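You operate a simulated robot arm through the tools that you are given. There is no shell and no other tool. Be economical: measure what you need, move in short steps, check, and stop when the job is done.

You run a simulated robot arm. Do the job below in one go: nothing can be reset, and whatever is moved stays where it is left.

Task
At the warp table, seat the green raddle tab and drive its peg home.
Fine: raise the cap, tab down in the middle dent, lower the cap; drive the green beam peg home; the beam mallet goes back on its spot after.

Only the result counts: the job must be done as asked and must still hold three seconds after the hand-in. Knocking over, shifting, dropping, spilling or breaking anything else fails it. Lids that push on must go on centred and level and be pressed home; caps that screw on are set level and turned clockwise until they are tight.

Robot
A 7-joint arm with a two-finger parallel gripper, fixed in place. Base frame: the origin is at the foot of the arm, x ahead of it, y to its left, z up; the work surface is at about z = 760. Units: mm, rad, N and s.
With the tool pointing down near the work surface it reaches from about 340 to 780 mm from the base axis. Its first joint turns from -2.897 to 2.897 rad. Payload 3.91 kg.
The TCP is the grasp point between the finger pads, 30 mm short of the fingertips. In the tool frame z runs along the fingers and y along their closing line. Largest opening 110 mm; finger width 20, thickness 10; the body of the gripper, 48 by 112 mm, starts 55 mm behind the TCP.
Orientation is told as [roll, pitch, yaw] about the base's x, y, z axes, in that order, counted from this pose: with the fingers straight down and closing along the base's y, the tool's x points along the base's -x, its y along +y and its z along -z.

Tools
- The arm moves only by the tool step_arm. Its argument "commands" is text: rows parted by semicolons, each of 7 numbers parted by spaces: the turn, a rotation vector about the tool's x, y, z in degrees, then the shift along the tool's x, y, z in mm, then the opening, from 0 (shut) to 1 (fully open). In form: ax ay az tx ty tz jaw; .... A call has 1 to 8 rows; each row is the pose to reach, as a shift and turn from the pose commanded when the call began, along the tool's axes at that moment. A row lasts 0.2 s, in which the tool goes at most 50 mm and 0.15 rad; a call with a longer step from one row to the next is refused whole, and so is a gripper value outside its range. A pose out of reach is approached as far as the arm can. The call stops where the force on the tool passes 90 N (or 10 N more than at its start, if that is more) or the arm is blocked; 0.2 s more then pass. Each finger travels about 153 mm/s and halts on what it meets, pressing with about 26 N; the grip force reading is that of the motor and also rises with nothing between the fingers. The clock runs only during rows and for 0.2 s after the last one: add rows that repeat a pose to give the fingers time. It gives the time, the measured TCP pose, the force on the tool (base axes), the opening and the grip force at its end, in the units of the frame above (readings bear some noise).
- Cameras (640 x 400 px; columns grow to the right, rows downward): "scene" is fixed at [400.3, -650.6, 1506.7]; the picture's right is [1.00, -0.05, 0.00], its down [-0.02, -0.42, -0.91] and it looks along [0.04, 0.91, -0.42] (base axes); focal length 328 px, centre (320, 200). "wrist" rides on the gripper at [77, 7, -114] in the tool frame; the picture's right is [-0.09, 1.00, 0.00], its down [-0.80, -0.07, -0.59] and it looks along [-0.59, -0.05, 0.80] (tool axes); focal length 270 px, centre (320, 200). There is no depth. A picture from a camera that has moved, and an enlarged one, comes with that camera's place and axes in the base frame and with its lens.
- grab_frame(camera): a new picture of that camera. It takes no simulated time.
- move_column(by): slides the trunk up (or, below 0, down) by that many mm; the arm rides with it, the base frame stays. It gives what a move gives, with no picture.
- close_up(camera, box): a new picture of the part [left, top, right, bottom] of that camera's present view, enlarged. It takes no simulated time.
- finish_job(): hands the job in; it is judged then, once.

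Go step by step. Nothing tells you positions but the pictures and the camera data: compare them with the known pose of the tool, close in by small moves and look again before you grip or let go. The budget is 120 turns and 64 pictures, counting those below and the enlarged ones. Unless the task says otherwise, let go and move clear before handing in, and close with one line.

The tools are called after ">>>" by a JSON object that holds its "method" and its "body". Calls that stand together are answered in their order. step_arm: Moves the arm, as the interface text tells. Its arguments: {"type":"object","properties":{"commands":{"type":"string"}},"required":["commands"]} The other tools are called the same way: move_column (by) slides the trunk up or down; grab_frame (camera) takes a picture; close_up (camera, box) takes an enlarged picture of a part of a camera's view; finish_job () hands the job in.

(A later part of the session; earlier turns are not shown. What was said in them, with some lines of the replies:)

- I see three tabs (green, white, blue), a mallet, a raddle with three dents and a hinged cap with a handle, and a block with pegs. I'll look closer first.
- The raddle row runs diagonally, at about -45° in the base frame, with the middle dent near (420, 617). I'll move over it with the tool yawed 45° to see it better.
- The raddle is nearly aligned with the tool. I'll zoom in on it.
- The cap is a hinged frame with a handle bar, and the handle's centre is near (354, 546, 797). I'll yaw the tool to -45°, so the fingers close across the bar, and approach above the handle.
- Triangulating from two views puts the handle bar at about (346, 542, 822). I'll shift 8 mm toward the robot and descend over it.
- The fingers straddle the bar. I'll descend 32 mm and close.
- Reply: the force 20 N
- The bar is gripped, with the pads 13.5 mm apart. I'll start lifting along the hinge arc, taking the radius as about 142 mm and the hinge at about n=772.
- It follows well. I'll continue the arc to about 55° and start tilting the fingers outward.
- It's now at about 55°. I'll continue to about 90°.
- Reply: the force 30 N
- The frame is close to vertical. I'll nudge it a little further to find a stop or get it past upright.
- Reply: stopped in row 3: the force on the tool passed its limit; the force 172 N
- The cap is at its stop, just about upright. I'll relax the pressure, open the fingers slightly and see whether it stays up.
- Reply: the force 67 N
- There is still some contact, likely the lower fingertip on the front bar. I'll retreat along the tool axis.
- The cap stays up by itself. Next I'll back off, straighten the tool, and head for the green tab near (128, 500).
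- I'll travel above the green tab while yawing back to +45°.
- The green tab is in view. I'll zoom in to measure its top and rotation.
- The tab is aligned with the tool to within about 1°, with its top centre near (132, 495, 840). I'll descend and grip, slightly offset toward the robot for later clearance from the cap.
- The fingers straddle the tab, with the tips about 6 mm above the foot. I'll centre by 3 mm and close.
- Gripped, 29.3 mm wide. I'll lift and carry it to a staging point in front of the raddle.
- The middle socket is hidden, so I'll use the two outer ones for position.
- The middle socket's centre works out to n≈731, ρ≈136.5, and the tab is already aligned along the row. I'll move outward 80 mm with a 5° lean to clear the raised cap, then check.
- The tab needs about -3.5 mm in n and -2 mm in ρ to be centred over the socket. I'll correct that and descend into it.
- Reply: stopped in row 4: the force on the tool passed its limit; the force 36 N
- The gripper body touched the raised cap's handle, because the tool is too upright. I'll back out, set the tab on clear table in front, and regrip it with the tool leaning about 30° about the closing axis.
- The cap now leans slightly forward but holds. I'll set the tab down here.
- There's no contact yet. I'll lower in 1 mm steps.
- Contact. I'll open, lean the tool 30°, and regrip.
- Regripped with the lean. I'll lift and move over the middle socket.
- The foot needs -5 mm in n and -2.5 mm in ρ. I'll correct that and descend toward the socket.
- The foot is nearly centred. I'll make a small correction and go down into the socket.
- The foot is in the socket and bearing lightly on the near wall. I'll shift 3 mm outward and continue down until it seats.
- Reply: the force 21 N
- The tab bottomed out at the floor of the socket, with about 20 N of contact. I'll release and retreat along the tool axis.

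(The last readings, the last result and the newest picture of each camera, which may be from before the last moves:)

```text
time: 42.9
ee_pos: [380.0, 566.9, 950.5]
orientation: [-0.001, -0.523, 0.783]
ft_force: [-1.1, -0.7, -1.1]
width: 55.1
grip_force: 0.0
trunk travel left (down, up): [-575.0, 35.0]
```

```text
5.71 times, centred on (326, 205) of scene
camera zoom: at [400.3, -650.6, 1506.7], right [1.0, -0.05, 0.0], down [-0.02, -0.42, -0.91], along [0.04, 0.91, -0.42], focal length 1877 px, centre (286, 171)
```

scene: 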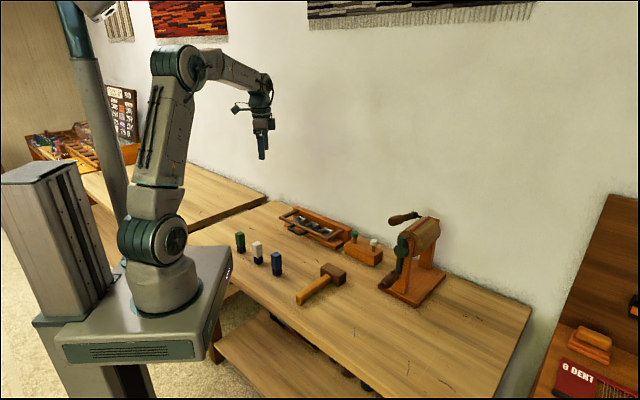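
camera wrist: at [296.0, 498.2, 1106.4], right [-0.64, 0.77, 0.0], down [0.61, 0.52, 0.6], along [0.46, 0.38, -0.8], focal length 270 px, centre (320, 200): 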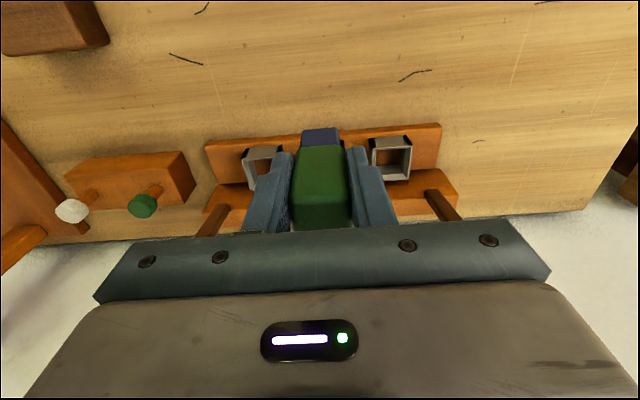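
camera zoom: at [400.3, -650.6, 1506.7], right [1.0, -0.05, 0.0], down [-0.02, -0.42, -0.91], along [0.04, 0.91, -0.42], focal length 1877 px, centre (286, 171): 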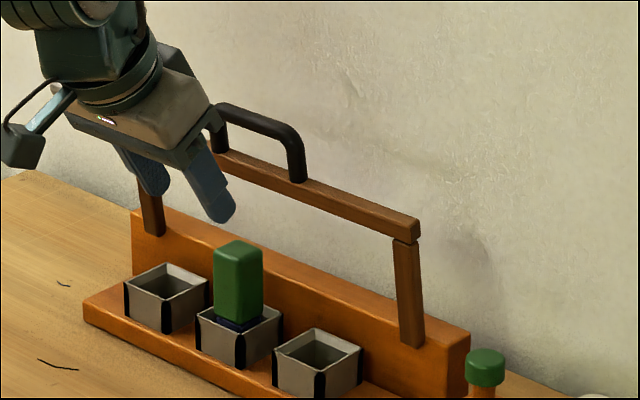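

The tab sits upright in the middle dent. Next I'll straighten the tool and yaw to -45° to take the cap handle again.

>>> {"method": "step_arm", "body": {"commands": "0 7.5 0 0 0 -25 0.4; 0 15 0 -5 0 -50 0.3; 0 22.5 0 -12 0 -75 0.3; 0 30 0 -19 0 -93 0.3; 0 30 0 -19 0 -93 0.3"}}

>>> {"method": "step_arm", "body": {"commands": "0 0 8.5 0 0 0 0.3; 0 0 17 0 0 0 0.3; 0 0 25.5 0 0 0 0.3; 0 0 34 0 0 0 0.3; 0 0 42.5 0 0 0 0.3; 0 0 51 0 0 0 0.3; 0 0 59.5 0 0 0 0.3; 0 0 68 0 0 0 0.3"}}

>>> {"method": "step_arm", "body": {"commands": "0 0 8 0 0 0 0.3; 0 0 16 0 0 0 0.3; 0 0 22 0 0 0 0.3; 0 0 22 0 0 0 0.3"}}

>>> {"method": "close_up", "body": {"camera": "scene", "box": [260, 130, 388, 210]}}

>>> {"method": "grab_frame", "body": {"camera": "wrist"}}

```text
time: 44.1
ee_pos: [356.5, 545.6, 1038.0]
orientation: [0.0, 0.002, 0.785]
ft_force: [-0.2, 0.1, -0.9]
width: 33.0
grip_force: 0.1
trunk travel left (down, up): [-575.0, 35.0]
```

```text
time: 45.9
ee_pos: [356.3, 545.4, 1037.3]
orientation: [0.001, 0.0, -0.406]
ft_force: [0.0, -0.2, -0.4]
width: 32.7
grip_force: 0.0
trunk travel left (down, up): [-575.0, 35.0]
```

```text
time: 46.9
ee_pos: [357.3, 545.9, 1038.1]
orientation: [-0.001, -0.001, -0.79]
ft_force: [0.0, -0.1, 0.4]
width: 33.1
grip_force: 0.0
trunk travel left (down, up): [-575.0, 35.0]
```

```text
5.00 times, centred on (324, 170) of scene
camera zoom: at [400.3, -650.6, 1506.7], right [1.0, -0.05, 0.0], down [-0.02, -0.42, -0.91], along [0.04, 0.91, -0.42], focal length 1642 px, centre (300, 350)
```

zoom: 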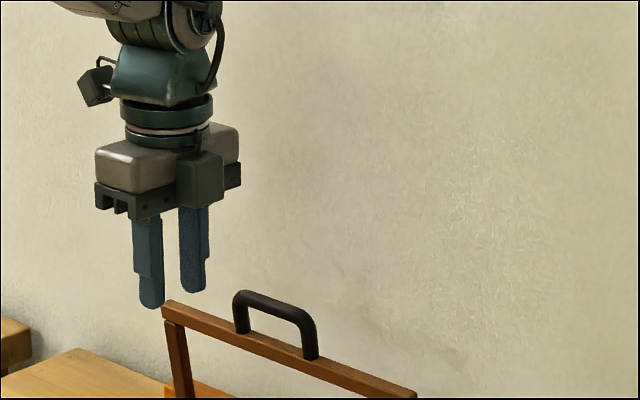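

```text
22 pictures are left
camera wrist: at [306.1, 605.7, 1152.8], right [0.77, 0.64, 0.0], down [0.51, -0.62, 0.6], along [0.38, -0.46, -0.8], focal length 270 px, centre (320, 200)
```

wrist: 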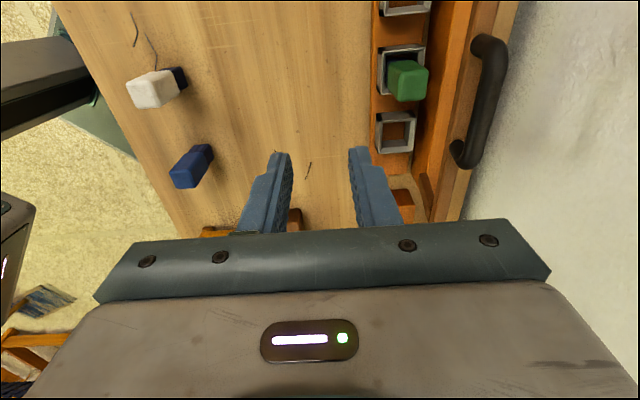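

The handle bar is at about n=756, z=963. I'll tilt the tool 35° outward and go to a standoff in line with it.

>>> {"method": "step_arm", "body": {"commands": "-7 0 0 1 16 0 0.35; -14 0 0 2 32 0 0.35; -21 0 0 3 48 5 0.35; -28 0 0 4 64 15 0.35; -35 0 0 5 81 24 0.35; -35 0 0 5 81 24 0.35"}}

>>> {"method": "grab_frame", "body": {"camera": "wrist"}}

```text
time: 48.3
ee_pos: [411.1, 607.0, 1015.0]
orientation: [0.614, 0.0, -0.788]
ft_force: [0.3, 0.2, -0.3]
width: 38.4
grip_force: 0.0
trunk travel left (down, up): [-575.0, 35.0]
```

```text
21 pictures are left
camera wrist: at [313.1, 618.7, 1113.2], right [0.64, 0.51, 0.57], down [0.28, -0.85, 0.45], along [0.72, -0.12, -0.69], focal length 270 px, centre (320, 200)
```

wrist: 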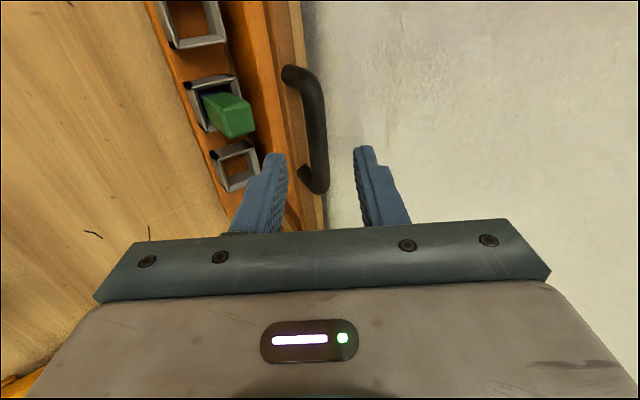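

The bar is exactly on the tool's axis, about 62 mm ahead. I'll advance 50 mm and close.

>>> {"method": "step_arm", "body": {"commands": "0 0 0 0 0 20 0.35; 0 0 0 0 0 36 0.35; 0 0 0 0 0 50 0.35; 0 0 0 0 0 50 0; 0 0 0 0 0 50 0; 0 0 0 0 0 50 0"}}

```text
time: 49.7
ee_pos: [430.1, 626.4, 971.1]
orientation: [0.608, 0.0, -0.788]
ft_force: [0.5, 0.8, -3.5]
width: 13.2
grip_force: 45.2
trunk travel left (down, up): [-575.0, 35.0]
```

Gripped. I'll lower the cap along the same arc, the first half now.

>>> {"method": "step_arm", "body": {"commands": "3.8 0 0 0 -17.9 -8.2 0; 7.8 0 0 0 -35.9 -13.5 0; 11.8 0 0 0 -54.4 -16 0; 15.8 0 0 0 -73.1 -15.9 0; 15.8 0 0 0 -73.1 -15.9 0"}}

```text
time: 50.9
ee_pos: [380.7, 578.6, 942.8]
orientation: [0.333, -0.002, -0.785]
ft_force: [0.0, 1.2, 1.3]
width: 13.1
grip_force: 44.6
trunk travel left (down, up): [-575.0, 35.0]
```

Forces are small. I'll lower the second half.

>>> {"method": "step_arm", "body": {"commands": "4 0 0 0 -17.1 8 0; 8 0 0 0 -32.7 18.5 0; 12 0 0 0 -46.8 30.9 0; 16 0 0 0 -59.2 45.8 0; 19.1 0 0 0 -69.5 62.2 0; 19.1 0 0 0 -77.2 77.4 0; 19.1 0 0 0 -80.7 86.5 0; 19.1 0 0 0 -80.7 86.5 0"}}

>>> {"method": "close_up", "body": {"camera": "scene", "box": [262, 180, 374, 250]}}

```text
time: 52.7
ee_pos: [348.3, 544.1, 836.4]
orientation: [-0.001, 0.0, -0.786]
ft_force: [-1.9, -6.2, 0.5]
width: 13.6
grip_force: 44.6
trunk travel left (down, up): [-575.0, 35.0]
```

```text
5.71 times, centred on (318, 215) of scene
camera zoom: at [400.3, -650.6, 1506.7], right [1.0, -0.05, 0.0], down [-0.02, -0.42, -0.91], along [0.04, 0.91, -0.42], focal length 1877 px, centre (331, 114)
```

zoom: 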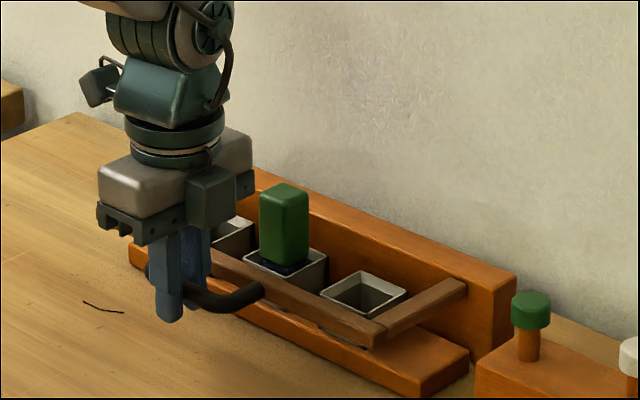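

The cap is nearly flat. I'll press gently down to its stop.

>>> {"method": "step_arm", "body": {"commands": "0 0 0 0 -0.5 3 0; 0 0 0 0 -0.5 6 0; 0 0 0 0 -0.5 9 0; 0 0 0 0 -0.5 9 0"}}

```text
time: 53.7
ee_pos: [346.4, 543.2, 829.8]
orientation: [0.006, 0.001, -0.786]
ft_force: [-1.5, -13.7, 26.4]
width: 13.7
grip_force: 44.9
trunk travel left (down, up): [-575.0, 35.0]
```

The cap is at its stop. I'll release, lift off, and travel to the mallet.

>>> {"method": "step_arm", "body": {"commands": "0 0 0 0 0 -1 0.1; 0 0 0 0 0 -1 0.25; 0 0 0 0 0 -1 0.25; 0 0 0 0 0 -20 0.25; 0 0 0 0 0 -60 0.25; 0 0 0 0 0 -105 0.25; 0 0 0 0 0 -150 0.3; 0 0 0 0 0 -170 0.3"}}

>>> {"method": "step_arm", "body": {"commands": "0 0 -8 -34 -19 0 0.4; 0 0 -16 -68 -38 0 0.5; 0 0 -24 -102 -57 0 0.6; 0 0 -32 -136 -76 0 0.6; 0 0 -40 -170 -95 0 0.6; 0 0 -48 -204 -114 0 0.6; 0 0 -56 -238 -133 0 0.6; 0 0 -64 -274 -155 0 0.6"}}

>>> {"method": "step_arm", "body": {"commands": "0 0 -8 0 0 0 0.6; 0 0 -16 0 0 0 0.6; 0 0 -24 0 0 0 0.6; 0 0 -27 0 0 0 0.6; 0 0 -27 0 0 0 0.6"}}

>>> {"method": "grab_frame", "body": {"camera": "wrist"}}

>>> {"method": "close_up", "body": {"camera": "scene", "box": [270, 195, 398, 275]}}

```text
time: 55.5
ee_pos: [347.5, 544.9, 995.5]
orientation: [0.002, -0.001, -0.787]
ft_force: [0.2, -0.6, -0.4]
width: 33.0
grip_force: 0.1
trunk travel left (down, up): [-575.0, 35.0]
```

```text
time: 57.3
ee_pos: [430.9, 240.4, 998.9]
orientation: [0.002, -0.001, 0.332]
ft_force: [0.2, -0.2, 0.4]
width: 65.9
grip_force: 0.1
trunk travel left (down, up): [-575.0, 35.0]
```

```text
time: 58.5
ee_pos: [430.9, 241.4, 996.4]
orientation: [0.0, -0.002, 0.802]
ft_force: [0.2, 0.3, 0.3]
width: 66.1
grip_force: 0.0
trunk travel left (down, up): [-575.0, 35.0]
```

```text
19 pictures are left
camera wrist: at [370.3, 190.1, 1111.0], right [-0.66, 0.76, 0.0], down [0.61, 0.53, 0.6], along [0.45, 0.39, -0.8], focal length 270 px, centre (320, 200)
```

wrist: 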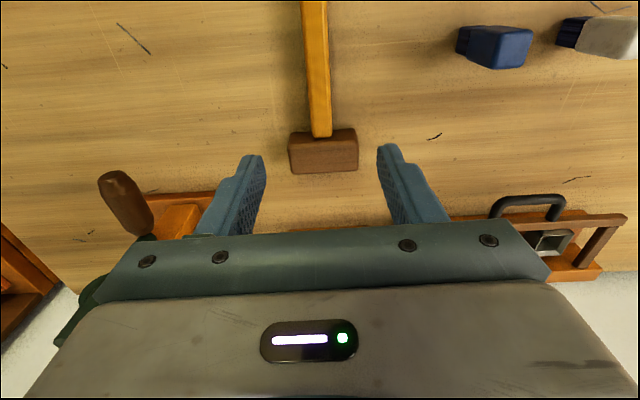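

```text
5.00 times, centred on (334, 235) of scene
camera zoom: at [400.3, -650.6, 1506.7], right [1.0, -0.05, 0.0], down [-0.02, -0.42, -0.91], along [0.04, 0.91, -0.42], focal length 1642 px, centre (250, 25)
```

zoom: 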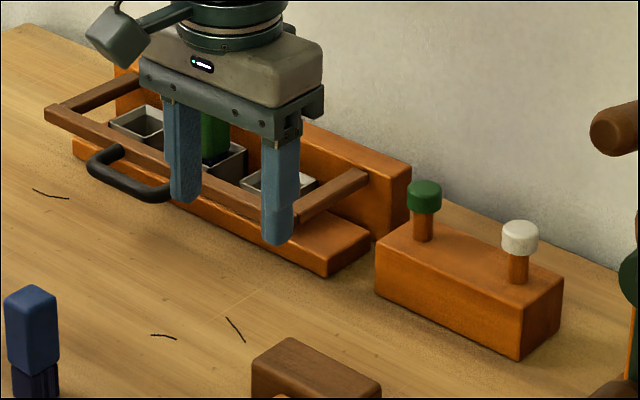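

The cap is down as it was before, and the mallet is in view. I plan to grip the mallet by its head (about 84 mm long, which fits the opening), so I'll zoom in to measure it.

>>> {"method": "close_up", "body": {"camera": "wrist", "box": [270, 110, 382, 180]}}

```text
5.71 times, centred on (326, 145) of wrist
camera zoom: at [370.3, 190.1, 1111.0], right [-0.66, 0.76, 0.0], down [0.61, 0.53, 0.6], along [0.45, 0.39, -0.8], focal length 1544 px, centre (286, 514)
```

zoom: 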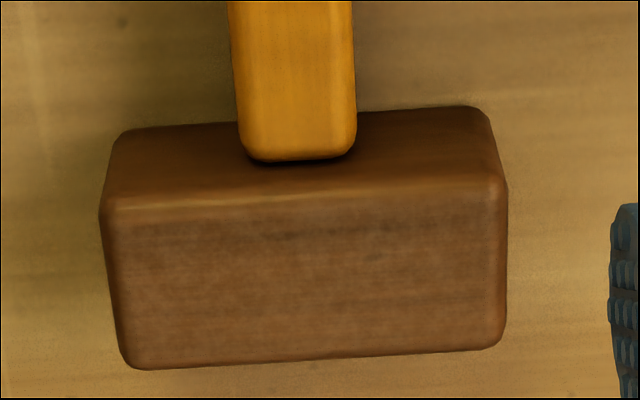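

The head's top centre is near (490, 301, 803), about 87×40×43 mm, and aligned with the tool. I'll open fully and move above it.

>>> {"method": "step_arm", "body": {"commands": "0 0 0 -40 -1 20 1; 0 0 0 -84 -1.6 40 1; 0 0 0 -84 -1.6 80 1; 0 0 0 -84 -1.6 120 1; 0 0 0 -84 -1.6 148 1; 0 0 0 -84 -1.6 148 1"}}

>>> {"method": "grab_frame", "body": {"camera": "wrist"}}

```text
time: 59.9
ee_pos: [492.5, 302.4, 845.3]
orientation: [-0.002, -0.003, 0.801]
ft_force: [-1.3, 0.5, 0.2]
width: 109.9
grip_force: 0.0
trunk travel left (down, up): [-575.0, 35.0]
```

```text
16 pictures are left
camera wrist: at [432.3, 251.6, 960.1], right [-0.65, 0.76, 0.0], down [0.61, 0.53, 0.6], along [0.45, 0.39, -0.8], focal length 270 px, centre (320, 200)
```

wrist: 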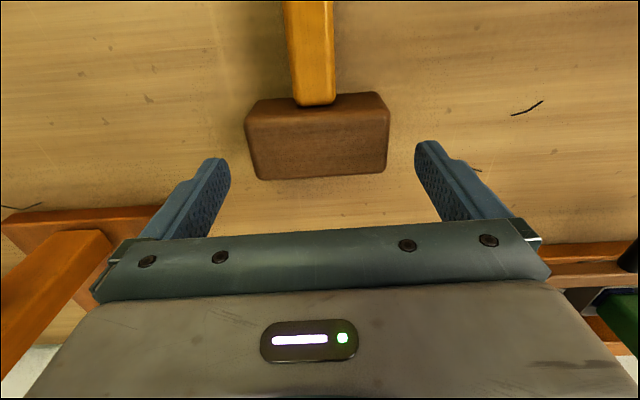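

The head is centred to within a few mm. I'll correct by (+4, +1), descend and close.

>>> {"method": "step_arm", "body": {"commands": "0 0 0 4 1 0 1; 0 0 0 4 1 20 1; 0 0 0 4 1 35 1; 0 0 0 4 1 43 1; 0 0 0 4 1 43 1"}}

>>> {"method": "step_arm", "body": {"commands": "0 0 0 0 0 0 0.85; 0 0 0 0 0 0 0.7; 0 0 0 0 0 0 0.6; 0 0 0 0 0 0 0.6"}}

```text
time: 61.1
ee_pos: [486.2, 297.8, 803.3]
orientation: [-0.001, -0.001, 0.801]
ft_force: [-0.8, 0.0, -0.7]
width: 110.2
grip_force: 0.1
trunk travel left (down, up): [-575.0, 35.0]
```

```text
time: 62.1
ee_pos: [486.8, 297.9, 803.5]
orientation: [0.0, -0.002, 0.801]
ft_force: [0.5, -0.3, -0.5]
width: 89.6
grip_force: 27.0
trunk travel left (down, up): [-575.0, 35.0]
```

The mallet head is gripped; its home pose is TCP (486.7, 298.0, 803.3) at yaw 0.801. I'll lift it and stage beside the peg block to measure the pegs.

>>> {"method": "step_arm", "body": {"commands": "0 0 0 0 0 -20 0.6; 0 0 0 0 0 -60 0.6; 0 0 0 0 0 -105 0.6; 0 0 0 0 0 -150 0.6; 0 0 0 0 0 -155 0.6"}}

>>> {"method": "step_arm", "body": {"commands": "0 0 0 -22 30 0 0.6; 0 0 0 -45 60 0 0.6; 0 0 0 -67 91 0 0.6; 0 0 0 -90 122 0 0.6; 0 0 0 -112 152 0 0.6; 0 0 0 -112 152 0 0.6"}}

>>> {"method": "grab_frame", "body": {"camera": "wrist"}}

```text
time: 63.3
ee_pos: [486.8, 296.8, 961.0]
orientation: [-0.002, -0.001, 0.801]
ft_force: [0.3, 0.4, -1.9]
width: 89.9
grip_force: 25.4
trunk travel left (down, up): [-575.0, 35.0]
```

```text
time: 64.7
ee_pos: [457.4, 480.7, 958.9]
orientation: [-0.002, -0.003, 0.8]
ft_force: [-0.1, 0.4, -2.4]
width: 89.8
grip_force: 26.3
trunk travel left (down, up): [-575.0, 35.0]
```

```text
15 pictures are left
camera wrist: at [397.3, 430.5, 1074.2], right [-0.65, 0.76, 0.0], down [0.61, 0.53, 0.6], along [0.45, 0.39, -0.8], focal length 270 px, centre (320, 200)
```

wrist: 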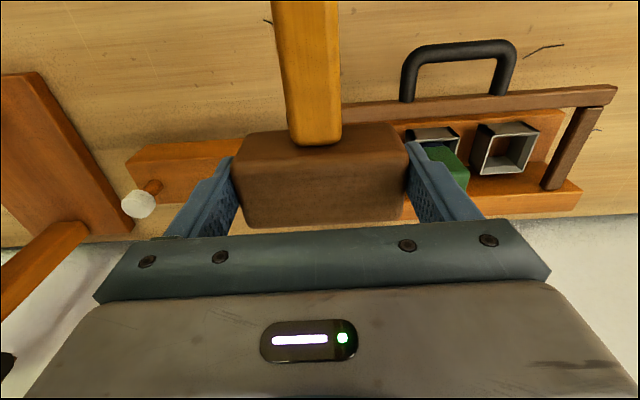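

The green peg is hidden behind a finger. I'll shift 70 mm left and look again.

>>> {"method": "step_arm", "body": {"commands": "0 0 0 0 35 0 0.6; 0 0 0 0 70 0 0.6; 0 0 0 0 70 0 0.6"}}

>>> {"method": "close_up", "body": {"camera": "wrist", "box": [0, 120, 240, 270]}}

```text
time: 65.5
ee_pos: [406.1, 531.9, 960.1]
orientation: [-0.001, -0.001, 0.798]
ft_force: [0.1, -0.2, -2.5]
width: 89.5
grip_force: 25.6
trunk travel left (down, up): [-575.0, 35.0]
```

```text
2.67 times, centred on (120, 195) of wrist
camera zoom: at [346.2, 480.7, 1075.2], right [-0.65, 0.76, 0.0], down [0.61, 0.52, 0.6], along [0.45, 0.39, -0.8], focal length 721 px, centre (853, 213)
```

zoom: 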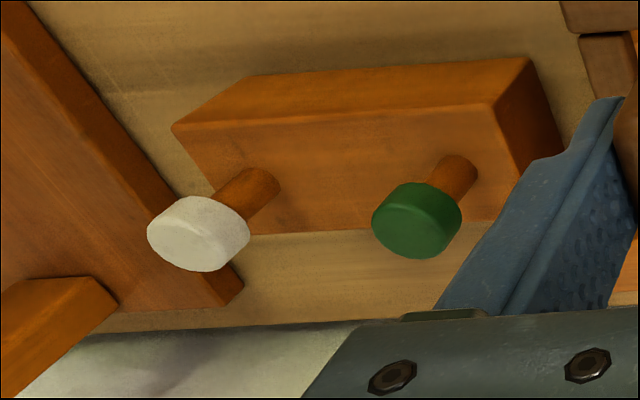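

The green peg is at about (602, 461) with its top at z≈843; the block top is at about z=802 and the white peg is about 90 mm away. I'll carry the head over the green peg.

>>> {"method": "step_arm", "body": {"commands": "0 0 0 -16 -36 0 0.6; 0 0 0 -32 -72 0 0.6; 0 0 0 -48 -108 0 0.6; 0 0 0 -65 -144 0 0.6; 0 0 0 -80 -175 0 0.6; 0 0 0 -86.3 -189.5 0 0.6; 0 0 0 -86.3 -189.5 30 0.6; 0 0 0 -86.3 -189.5 50 0.6"}}

>>> {"method": "close_up", "body": {"camera": "scene", "box": [320, 180, 416, 240]}}

```text
time: 67.3
ee_pos: [600.1, 462.9, 909.0]
orientation: [-0.001, -0.001, 0.801]
ft_force: [0.6, 0.6, -1.9]
width: 90.0
grip_force: 25.9
trunk travel left (down, up): [-575.0, 35.0]
```

```text
6.67 times, centred on (368, 210) of scene
camera zoom: at [400.3, -650.6, 1506.7], right [1.0, -0.05, 0.0], down [-0.02, -0.42, -0.91], along [0.04, 0.91, -0.42], focal length 2189 px, centre (0, 133)
```

zoom: 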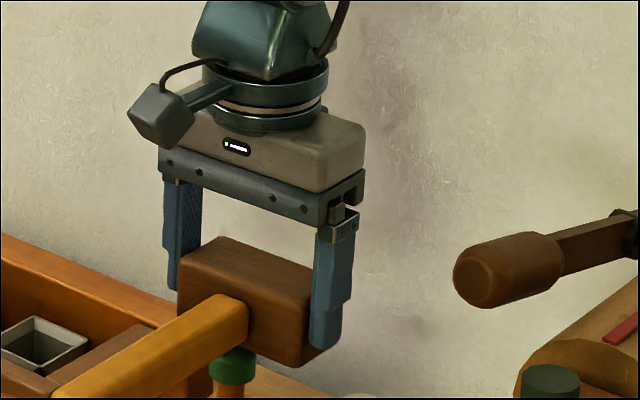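

The scene view suggests the peg is about 8 mm closer in x than I had it, near (591, 461, 848). I'll shift there and lower onto it gently.

>>> {"method": "step_arm", "body": {"commands": "0 0 0 7 3 0 0.5; 0 0 0 7 3 8 0.5; 0 0 0 7 3 14 0.5; 0 0 0 7 3 18 0.5; 0 0 0 7 3 22 0.5; 0 0 0 7 3 26 0.5"}}

>>> {"method": "close_up", "body": {"camera": "scene", "box": [330, 195, 410, 245]}}

```text
time: 68.7
ee_pos: [595.0, 459.4, 885.2]
orientation: [-0.002, -0.004, 0.803]
ft_force: [1.9, -1.3, 5.9]
width: 90.0
grip_force: 26.1
trunk travel left (down, up): [-575.0, 35.0]
```

```text
8.00 times, centred on (370, 220) of scene
camera zoom: at [400.3, -650.6, 1506.7], right [1.0, -0.05, 0.0], down [-0.02, -0.42, -0.91], along [0.04, 0.91, -0.42], focal length 2627 px, centre (-80, 40)
```

zoom: 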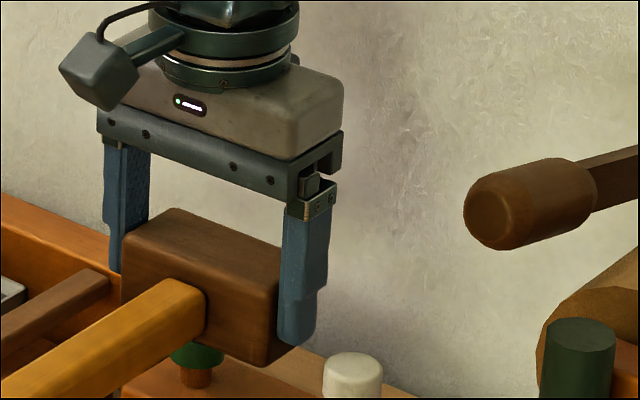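

Contact is at TCP z≈885. I'll lift a touch, recentre by (4, 3), and press down.

>>> {"method": "step_arm", "body": {"commands": "0 0 0 0 0 -5 0.5; 0 0 0 4 3 -5 0.5; 0 0 0 4 3 2 0.5; 0 0 0 4 3 8 0.5; 0 0 0 4 3 14 0.5; 0 0 0 4 3 20 0.5; 0 0 0 4 3 26 0.5"}}

```text
time: 70.3
ee_pos: [589.6, 459.6, 862.0]
orientation: [-0.001, -0.007, 0.802]
ft_force: [-2.5, -1.5, 23.6]
width: 89.0
grip_force: 26.1
trunk travel left (down, up): [-575.0, 35.0]
```

It went down 23 mm at about 24 N. I'll check whether the peg moved or the mallet slipped in the grip.

>>> {"method": "close_up", "body": {"camera": "scene", "box": [330, 195, 410, 245]}}

```text
8.00 times, centred on (370, 220) of scene
camera zoom: at [400.3, -650.6, 1506.7], right [1.0, -0.05, 0.0], down [-0.02, -0.42, -0.91], along [0.04, 0.91, -0.42], focal length 2627 px, centre (-80, 40)
```

zoom: 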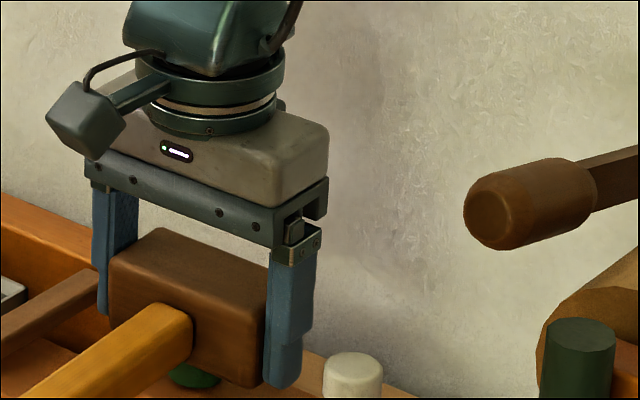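

The mallet slid about 10 mm up in the grip while the peg went down about 12 mm. There's still finger clearance above the block, so I'll press a bit further and watch the force.

>>> {"method": "step_arm", "body": {"commands": "0 0 0 0 0 2 0.4; 0 0 0 0 0 4 0.3; 0 0 0 0 0 6 0.2; 0 0 0 0 0 8 0; 0 0 0 0 0 10 0"}}

>>> {"method": "close_up", "body": {"camera": "scene", "box": [330, 205, 410, 255]}}

```text
time: 71.5
ee_pos: [588.8, 458.4, 851.0]
orientation: [-0.002, -0.005, 0.801]
ft_force: [-4.8, -0.3, 27.3]
width: 89.5
grip_force: 25.1
trunk travel left (down, up): [-575.0, 35.0]
```

```text
8.00 times, centred on (370, 230) of scene
camera zoom: at [400.3, -650.6, 1506.7], right [1.0, -0.05, 0.0], down [-0.02, -0.42, -0.91], along [0.04, 0.91, -0.42], focal length 2627 px, centre (-80, -40)
```

zoom: 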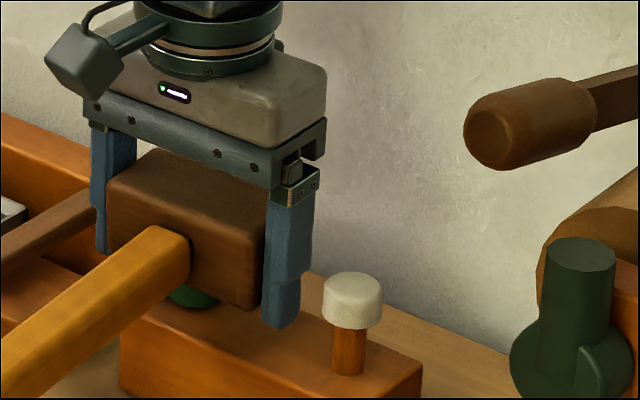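

The last 11 mm was all slip, so steady pressing stalls at about 27 N. I'll try real blows: lift 35 mm and strike quickly, keeping the fingertips above the block.

>>> {"method": "step_arm", "body": {"commands": "0 0 0 0 0 -20 0; 0 0 0 0 0 -40 0; 0 0 0 0 0 -40 0; 0 0 0 0 0 4 0; 0 0 0 0 0 -20 0; 0 0 0 0 0 -40 0; 0 0 0 0 0 4 0; 0 0 0 0 0 -5 0"}}

>>> {"method": "close_up", "body": {"camera": "scene", "box": [330, 205, 410, 255]}}

```text
time: 73.3
ee_pos: [590.3, 460.8, 855.2]
orientation: [0.0, -0.002, 0.803]
ft_force: [-0.2, -0.1, -2.0]
width: 89.9
grip_force: 26.0
trunk travel left (down, up): [-575.0, 35.0]
```

```text
8.00 times, centred on (370, 230) of scene
camera zoom: at [400.3, -650.6, 1506.7], right [1.0, -0.05, 0.0], down [-0.02, -0.42, -0.91], along [0.04, 0.91, -0.42], focal length 2627 px, centre (-80, -40)
```

zoom: 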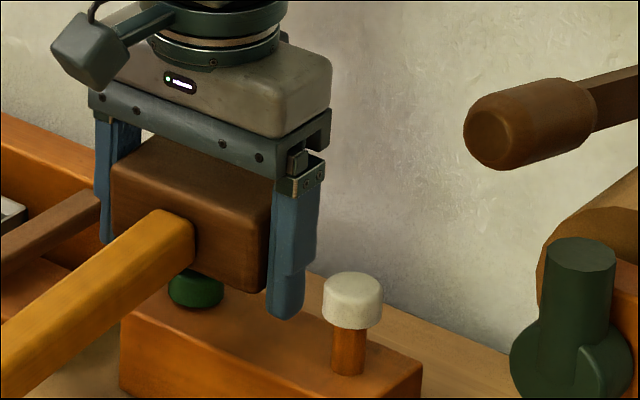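

The green cap now looks to be right down on the block. I'll lift away toward the mallet's home and check the peg unobstructed.

>>> {"method": "step_arm", "body": {"commands": "0 0 0 0 0 -30 0; 0 0 0 0 0 -70 0; 0 0 0 0 0 -105 0; 0 0 0 40 0 -105 0; 0 0 0 80 0 -105 0; 0 0 0 120 0 -105 0; 0 0 0 120 0 -105 0"}}

>>> {"method": "close_up", "body": {"camera": "scene", "box": [338, 220, 386, 250]}}

```text
time: 74.9
ee_pos: [508.5, 373.8, 959.9]
orientation: [-0.003, -0.003, 0.801]
ft_force: [0.4, -0.8, -2.3]
width: 89.9
grip_force: 26.0
trunk travel left (down, up): [-575.0, 35.0]
```

```text
13.33 times, centred on (362, 235) of scene
camera zoom: at [400.3, -650.6, 1506.7], right [1.0, -0.05, 0.0], down [-0.02, -0.42, -0.91], along [0.04, 0.91, -0.42], focal length 4379 px, centre (-240, -267)
```

zoom: 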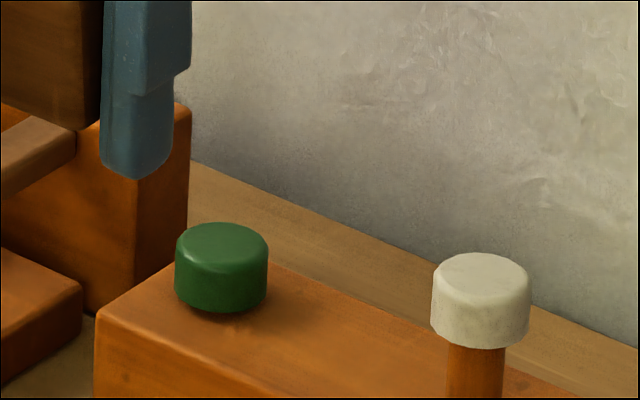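

The cap has dropped about 25 mm and looks to sit on the block. I'll give it a couple more blows to be sure: return, feel for contact, then strike.

>>> {"method": "step_arm", "body": {"commands": "0 0 0 -40 0 0 0; 0 0 0 -80 0 0 0; 0 0 0 -119 0 0 0; 0 0 0 -119 0 35 0; 0 0 0 -119 0 75 0; 0 0 0 -119 0 100 0; 0 0 0 -119 0 105 0; 0 0 0 -119 0 108 0"}}

>>> {"method": "step_arm", "body": {"commands": "0 0 0 0 0 2 0; 0 0 0 0 0 4 0; 0 0 0 0 0 4 0"}}

```text
time: 76.7
ee_pos: [592.1, 458.1, 851.5]
orientation: [-0.001, -0.002, 0.802]
ft_force: [-0.4, -0.1, -1.9]
width: 89.7
grip_force: 26.0
trunk travel left (down, up): [-575.0, 35.0]
```

```text
time: 77.5
ee_pos: [590.3, 458.9, 846.5]
orientation: [0.0, -0.003, 0.801]
ft_force: [0.0, 0.1, -1.2]
width: 89.8
grip_force: 25.4
trunk travel left (down, up): [-575.0, 35.0]
```

>>> {"method": "step_arm", "body": {"commands": "0 0 0 0 0 1.5 0; 0 0 0 0 0 3 0; 0 0 0 0 0 4 0; 0 0 0 0 0 4 0"}}

```text
time: 78.5
ee_pos: [590.6, 457.7, 845.2]
orientation: [-0.003, -0.007, 0.802]
ft_force: [3.1, 2.6, 22.6]
width: 89.1
grip_force: 25.9
trunk travel left (down, up): [-575.0, 35.0]
```

Contact is firm at TCP z≈846. I'll deliver two quick blows.

>>> {"method": "step_arm", "body": {"commands": "0 0 0 0 0 -25 0; 0 0 0 0 0 -45 0; 0 0 0 0 0 -45 0; 0 0 0 0 0 3 0; 0 0 0 0 0 -20 0; 0 0 0 0 0 -45 0; 0 0 0 0 0 3 0; 0 0 0 0 0 3 0"}}

>>> {"method": "step_arm", "body": {"commands": "0 0 0 0 0 -30 0; 0 0 0 0 0 -70 0; 0 0 0 0 0 -115 0; 0 0 0 40 0 -115 0; 0 0 0 80 0 -115 0; 0 0 0 120 0 -115 0; 0 0 0 120 0 -115 0"}}

>>> {"method": "close_up", "body": {"camera": "scene", "box": [338, 220, 386, 250]}}

```text
time: 80.3
ee_pos: [588.3, 455.7, 842.5]
orientation: [-0.001, -0.004, 0.8]
ft_force: [-0.3, 0.0, 6.2]
width: 89.9
grip_force: 26.5
trunk travel left (down, up): [-575.0, 35.0]
```

```text
time: 81.9
ee_pos: [507.0, 370.8, 952.3]
orientation: [-0.002, -0.002, 0.801]
ft_force: [-0.6, -0.1, -2.4]
width: 89.7
grip_force: 25.9
trunk travel left (down, up): [-575.0, 35.0]
```

```text
13.33 times, centred on (362, 235) of scene
camera zoom: at [400.3, -650.6, 1506.7], right [1.0, -0.05, 0.0], down [-0.02, -0.42, -0.91], along [0.04, 0.91, -0.42], focal length 4379 px, centre (-240, -267)
```

zoom: 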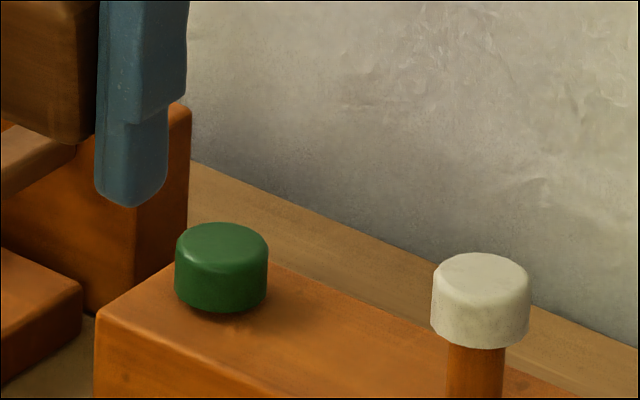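

The peg hasn't moved any further, so it's at its stop. Now I'll bring the mallet back to its home pose, descending to just above the table.

>>> {"method": "step_arm", "body": {"commands": "0 0 0 33 -18 0 0; 0 0 0 66.3 -36.2 0 0; 0 0 0 66.3 -36.2 40 0; 0 0 0 66.3 -36.2 80 0; 0 0 0 66.3 -36.2 120 0; 0 0 0 66.3 -36.2 145 0; 0 0 0 66.3 -36.2 155 0; 0 0 0 66.3 -36.2 155 0"}}

>>> {"method": "close_up", "body": {"camera": "scene", "box": [284, 235, 380, 295]}}

```text
time: 83.7
ee_pos: [485.7, 301.2, 799.1]
orientation: [0.0, -0.002, 0.802]
ft_force: [1.1, -0.3, -2.3]
width: 89.7
grip_force: 25.6
trunk travel left (down, up): [-575.0, 35.0]
```

```text
6.67 times, centred on (332, 265) of scene
camera zoom: at [400.3, -650.6, 1506.7], right [1.0, -0.05, 0.0], down [-0.02, -0.42, -0.91], along [0.04, 0.91, -0.42], focal length 2189 px, centre (240, -233)
```

zoom: 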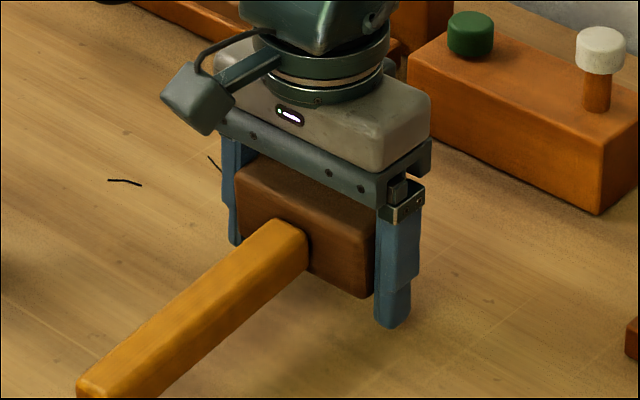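

The head has slid up in the grip, so the tips would reach the table first. I'll go down close and try easing the grip force so the mallet slides down gently.

>>> {"method": "step_arm", "body": {"commands": "0 0 0 1.5 -2 3 0.6; 0 0 0 1.5 -2 6 0.75; 0 0 0 1.5 -2 6.5 0.79; 0 0 0 1.5 -2 6.5 0.8"}}

```text
time: 84.7
ee_pos: [487.3, 296.2, 792.1]
orientation: [0.002, -0.002, 0.801]
ft_force: [-0.8, 0.5, -1.2]
width: 89.7
grip_force: 25.8
trunk travel left (down, up): [-575.0, 35.0]
```

By summing the commands I'm within 1.5 mm of the home pose. I'll ease the jaw in fine steps.

>>> {"method": "step_arm", "body": {"commands": "0 0 0 -1.5 0 0 0.808; 0 0 0 -1.5 0 0 0.811; 0 0 0 -1.5 0 0 0.813"}}

```text
time: 85.5
ee_pos: [487.5, 297.7, 793.2]
orientation: [0.0, -0.003, 0.8]
ft_force: [-0.1, 1.8, -2.5]
width: 89.9
grip_force: 1.7
trunk travel left (down, up): [-575.0, 35.0]
```

The grip force is down to 1.7 N and it still holds. I'll ease a bit more.

>>> {"method": "step_arm", "body": {"commands": "0 0 0 0 0 0 0.8135; 0 0 0 0 0 0 0.814; 0 0 0 0 0 0 0.8145; 0 0 0 0 0 0 0.815; 0 0 0 0 0 0 0.815"}}

>>> {"method": "close_up", "body": {"camera": "scene", "box": [284, 235, 380, 295]}}

```text
time: 86.7
ee_pos: [487.3, 297.2, 793.3]
orientation: [-0.001, -0.001, 0.801]
ft_force: [-0.1, 0.6, 1.1]
width: 90.1
grip_force: 0.5
trunk travel left (down, up): [-575.0, 35.0]
```

```text
6.67 times, centred on (332, 265) of scene
camera zoom: at [400.3, -650.6, 1506.7], right [1.0, -0.05, 0.0], down [-0.02, -0.42, -0.91], along [0.04, 0.91, -0.42], focal length 2189 px, centre (240, -233)
```

zoom: 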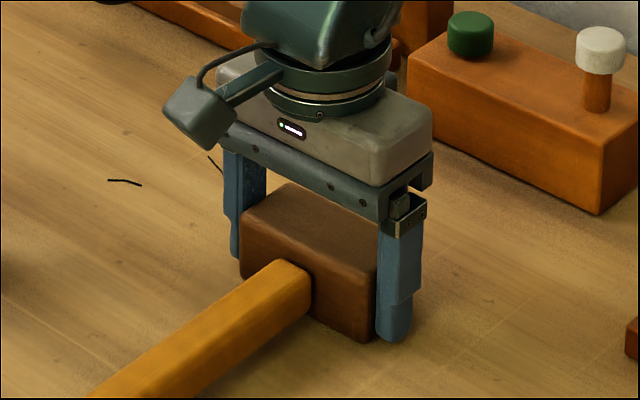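

The mallet slid gently down onto the table. I'll open, rise clear, and check everything.

>>> {"method": "step_arm", "body": {"commands": "0 0 0 0 0 0 0.83; 0 0 0 0 0 0 0.88; 0 0 0 0 0 0 1; 0 0 0 0 0 0 1; 0 0 0 0 0 -40 1; 0 0 0 0 0 -90 1; 0 0 0 0 0 -140 1; 0 0 0 40 0 -180 1"}}

>>> {"method": "step_arm", "body": {"commands": "0 0 0 40 0 -30 1; 0 0 0 85 0 -60 1; 0 0 0 130 0 -90 1; 0 0 0 130 0 -90 1"}}

>>> {"method": "close_up", "body": {"camera": "scene", "box": [220, 190, 460, 340]}}

```text
refused: row 8 steps farther than a row can; nothing moved
```

```text
refused: row 2 steps farther than a row can; nothing moved
```

```text
2.67 times, centred on (340, 265) of scene
camera zoom: at [400.3, -650.6, 1506.7], right [1.0, -0.05, 0.0], down [-0.02, -0.42, -0.91], along [0.04, 0.91, -0.42], focal length 876 px, centre (267, 27)
```

zoom: 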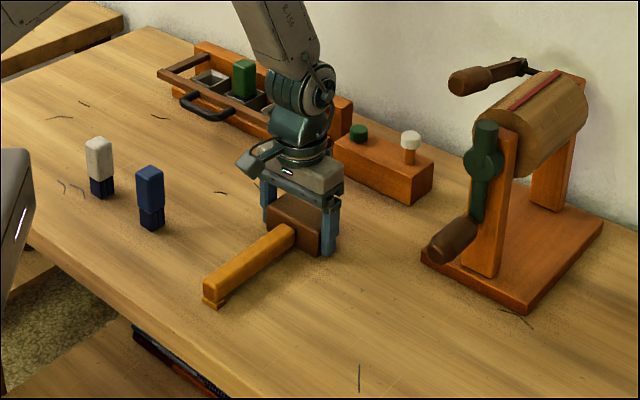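

The rows were too long and both calls were refused, so nothing moved. The mallet sits where it began; I'll repeat with shorter rows.

>>> {"method": "step_arm", "body": {"commands": "0 0 0 0 0 0 0.83; 0 0 0 0 0 0 0.88; 0 0 0 0 0 0 1; 0 0 0 0 0 0 1; 0 0 0 0 0 -35 1; 0 0 0 0 0 -80 1; 0 0 0 0 0 -125 1; 0 0 0 0 0 -165 1"}}

>>> {"method": "step_arm", "body": {"commands": "0 0 0 30 0 -30 1; 0 0 0 60 0 -60 1; 0 0 0 90 0 -90 1; 0 0 0 120 0 -100 1; 0 0 0 120 0 -100 1"}}

>>> {"method": "close_up", "body": {"camera": "scene", "box": [220, 190, 460, 340]}}

```text
time: 88.5
ee_pos: [487.2, 296.5, 958.0]
orientation: [-0.001, -0.002, 0.801]
ft_force: [-0.1, 0.8, -0.5]
width: 109.9
grip_force: 0.1
trunk travel left (down, up): [-575.0, 35.0]
```

```text
time: 89.7
ee_pos: [403.0, 210.5, 1059.4]
orientation: [-0.002, -0.002, 0.802]
ft_force: [-0.5, -0.1, 0.0]
width: 110.1
grip_force: 0.1
trunk travel left (down, up): [-575.0, 35.0]
```

```text
2.67 times, centred on (340, 265) of scene
camera zoom: at [400.3, -650.6, 1506.7], right [1.0, -0.05, 0.0], down [-0.02, -0.42, -0.91], along [0.04, 0.91, -0.42], focal length 876 px, centre (267, 27)
```

zoom: 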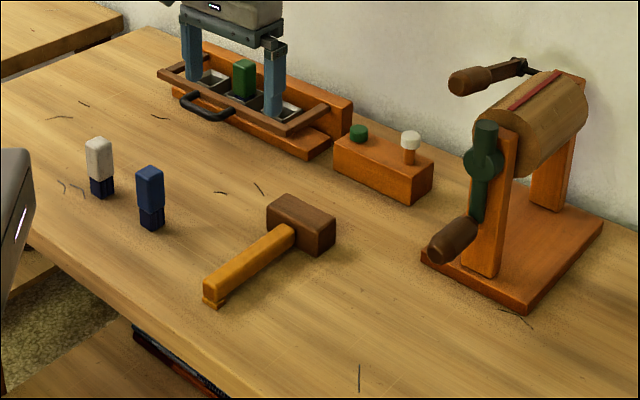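

Everything matches the starting layout: the tab is seated in the middle dent, the cap is down, the green peg is home, the mallet is on its spot, and the arm is clear. I'll hand in now.

>>> {"method": "finish_job", "body": {}}

```text
The job is handed in.
```

The green tab is in the middle dent with the cap lowered, the green beam peg is driven home, and the mallet is back on its spot; the job is handed in.
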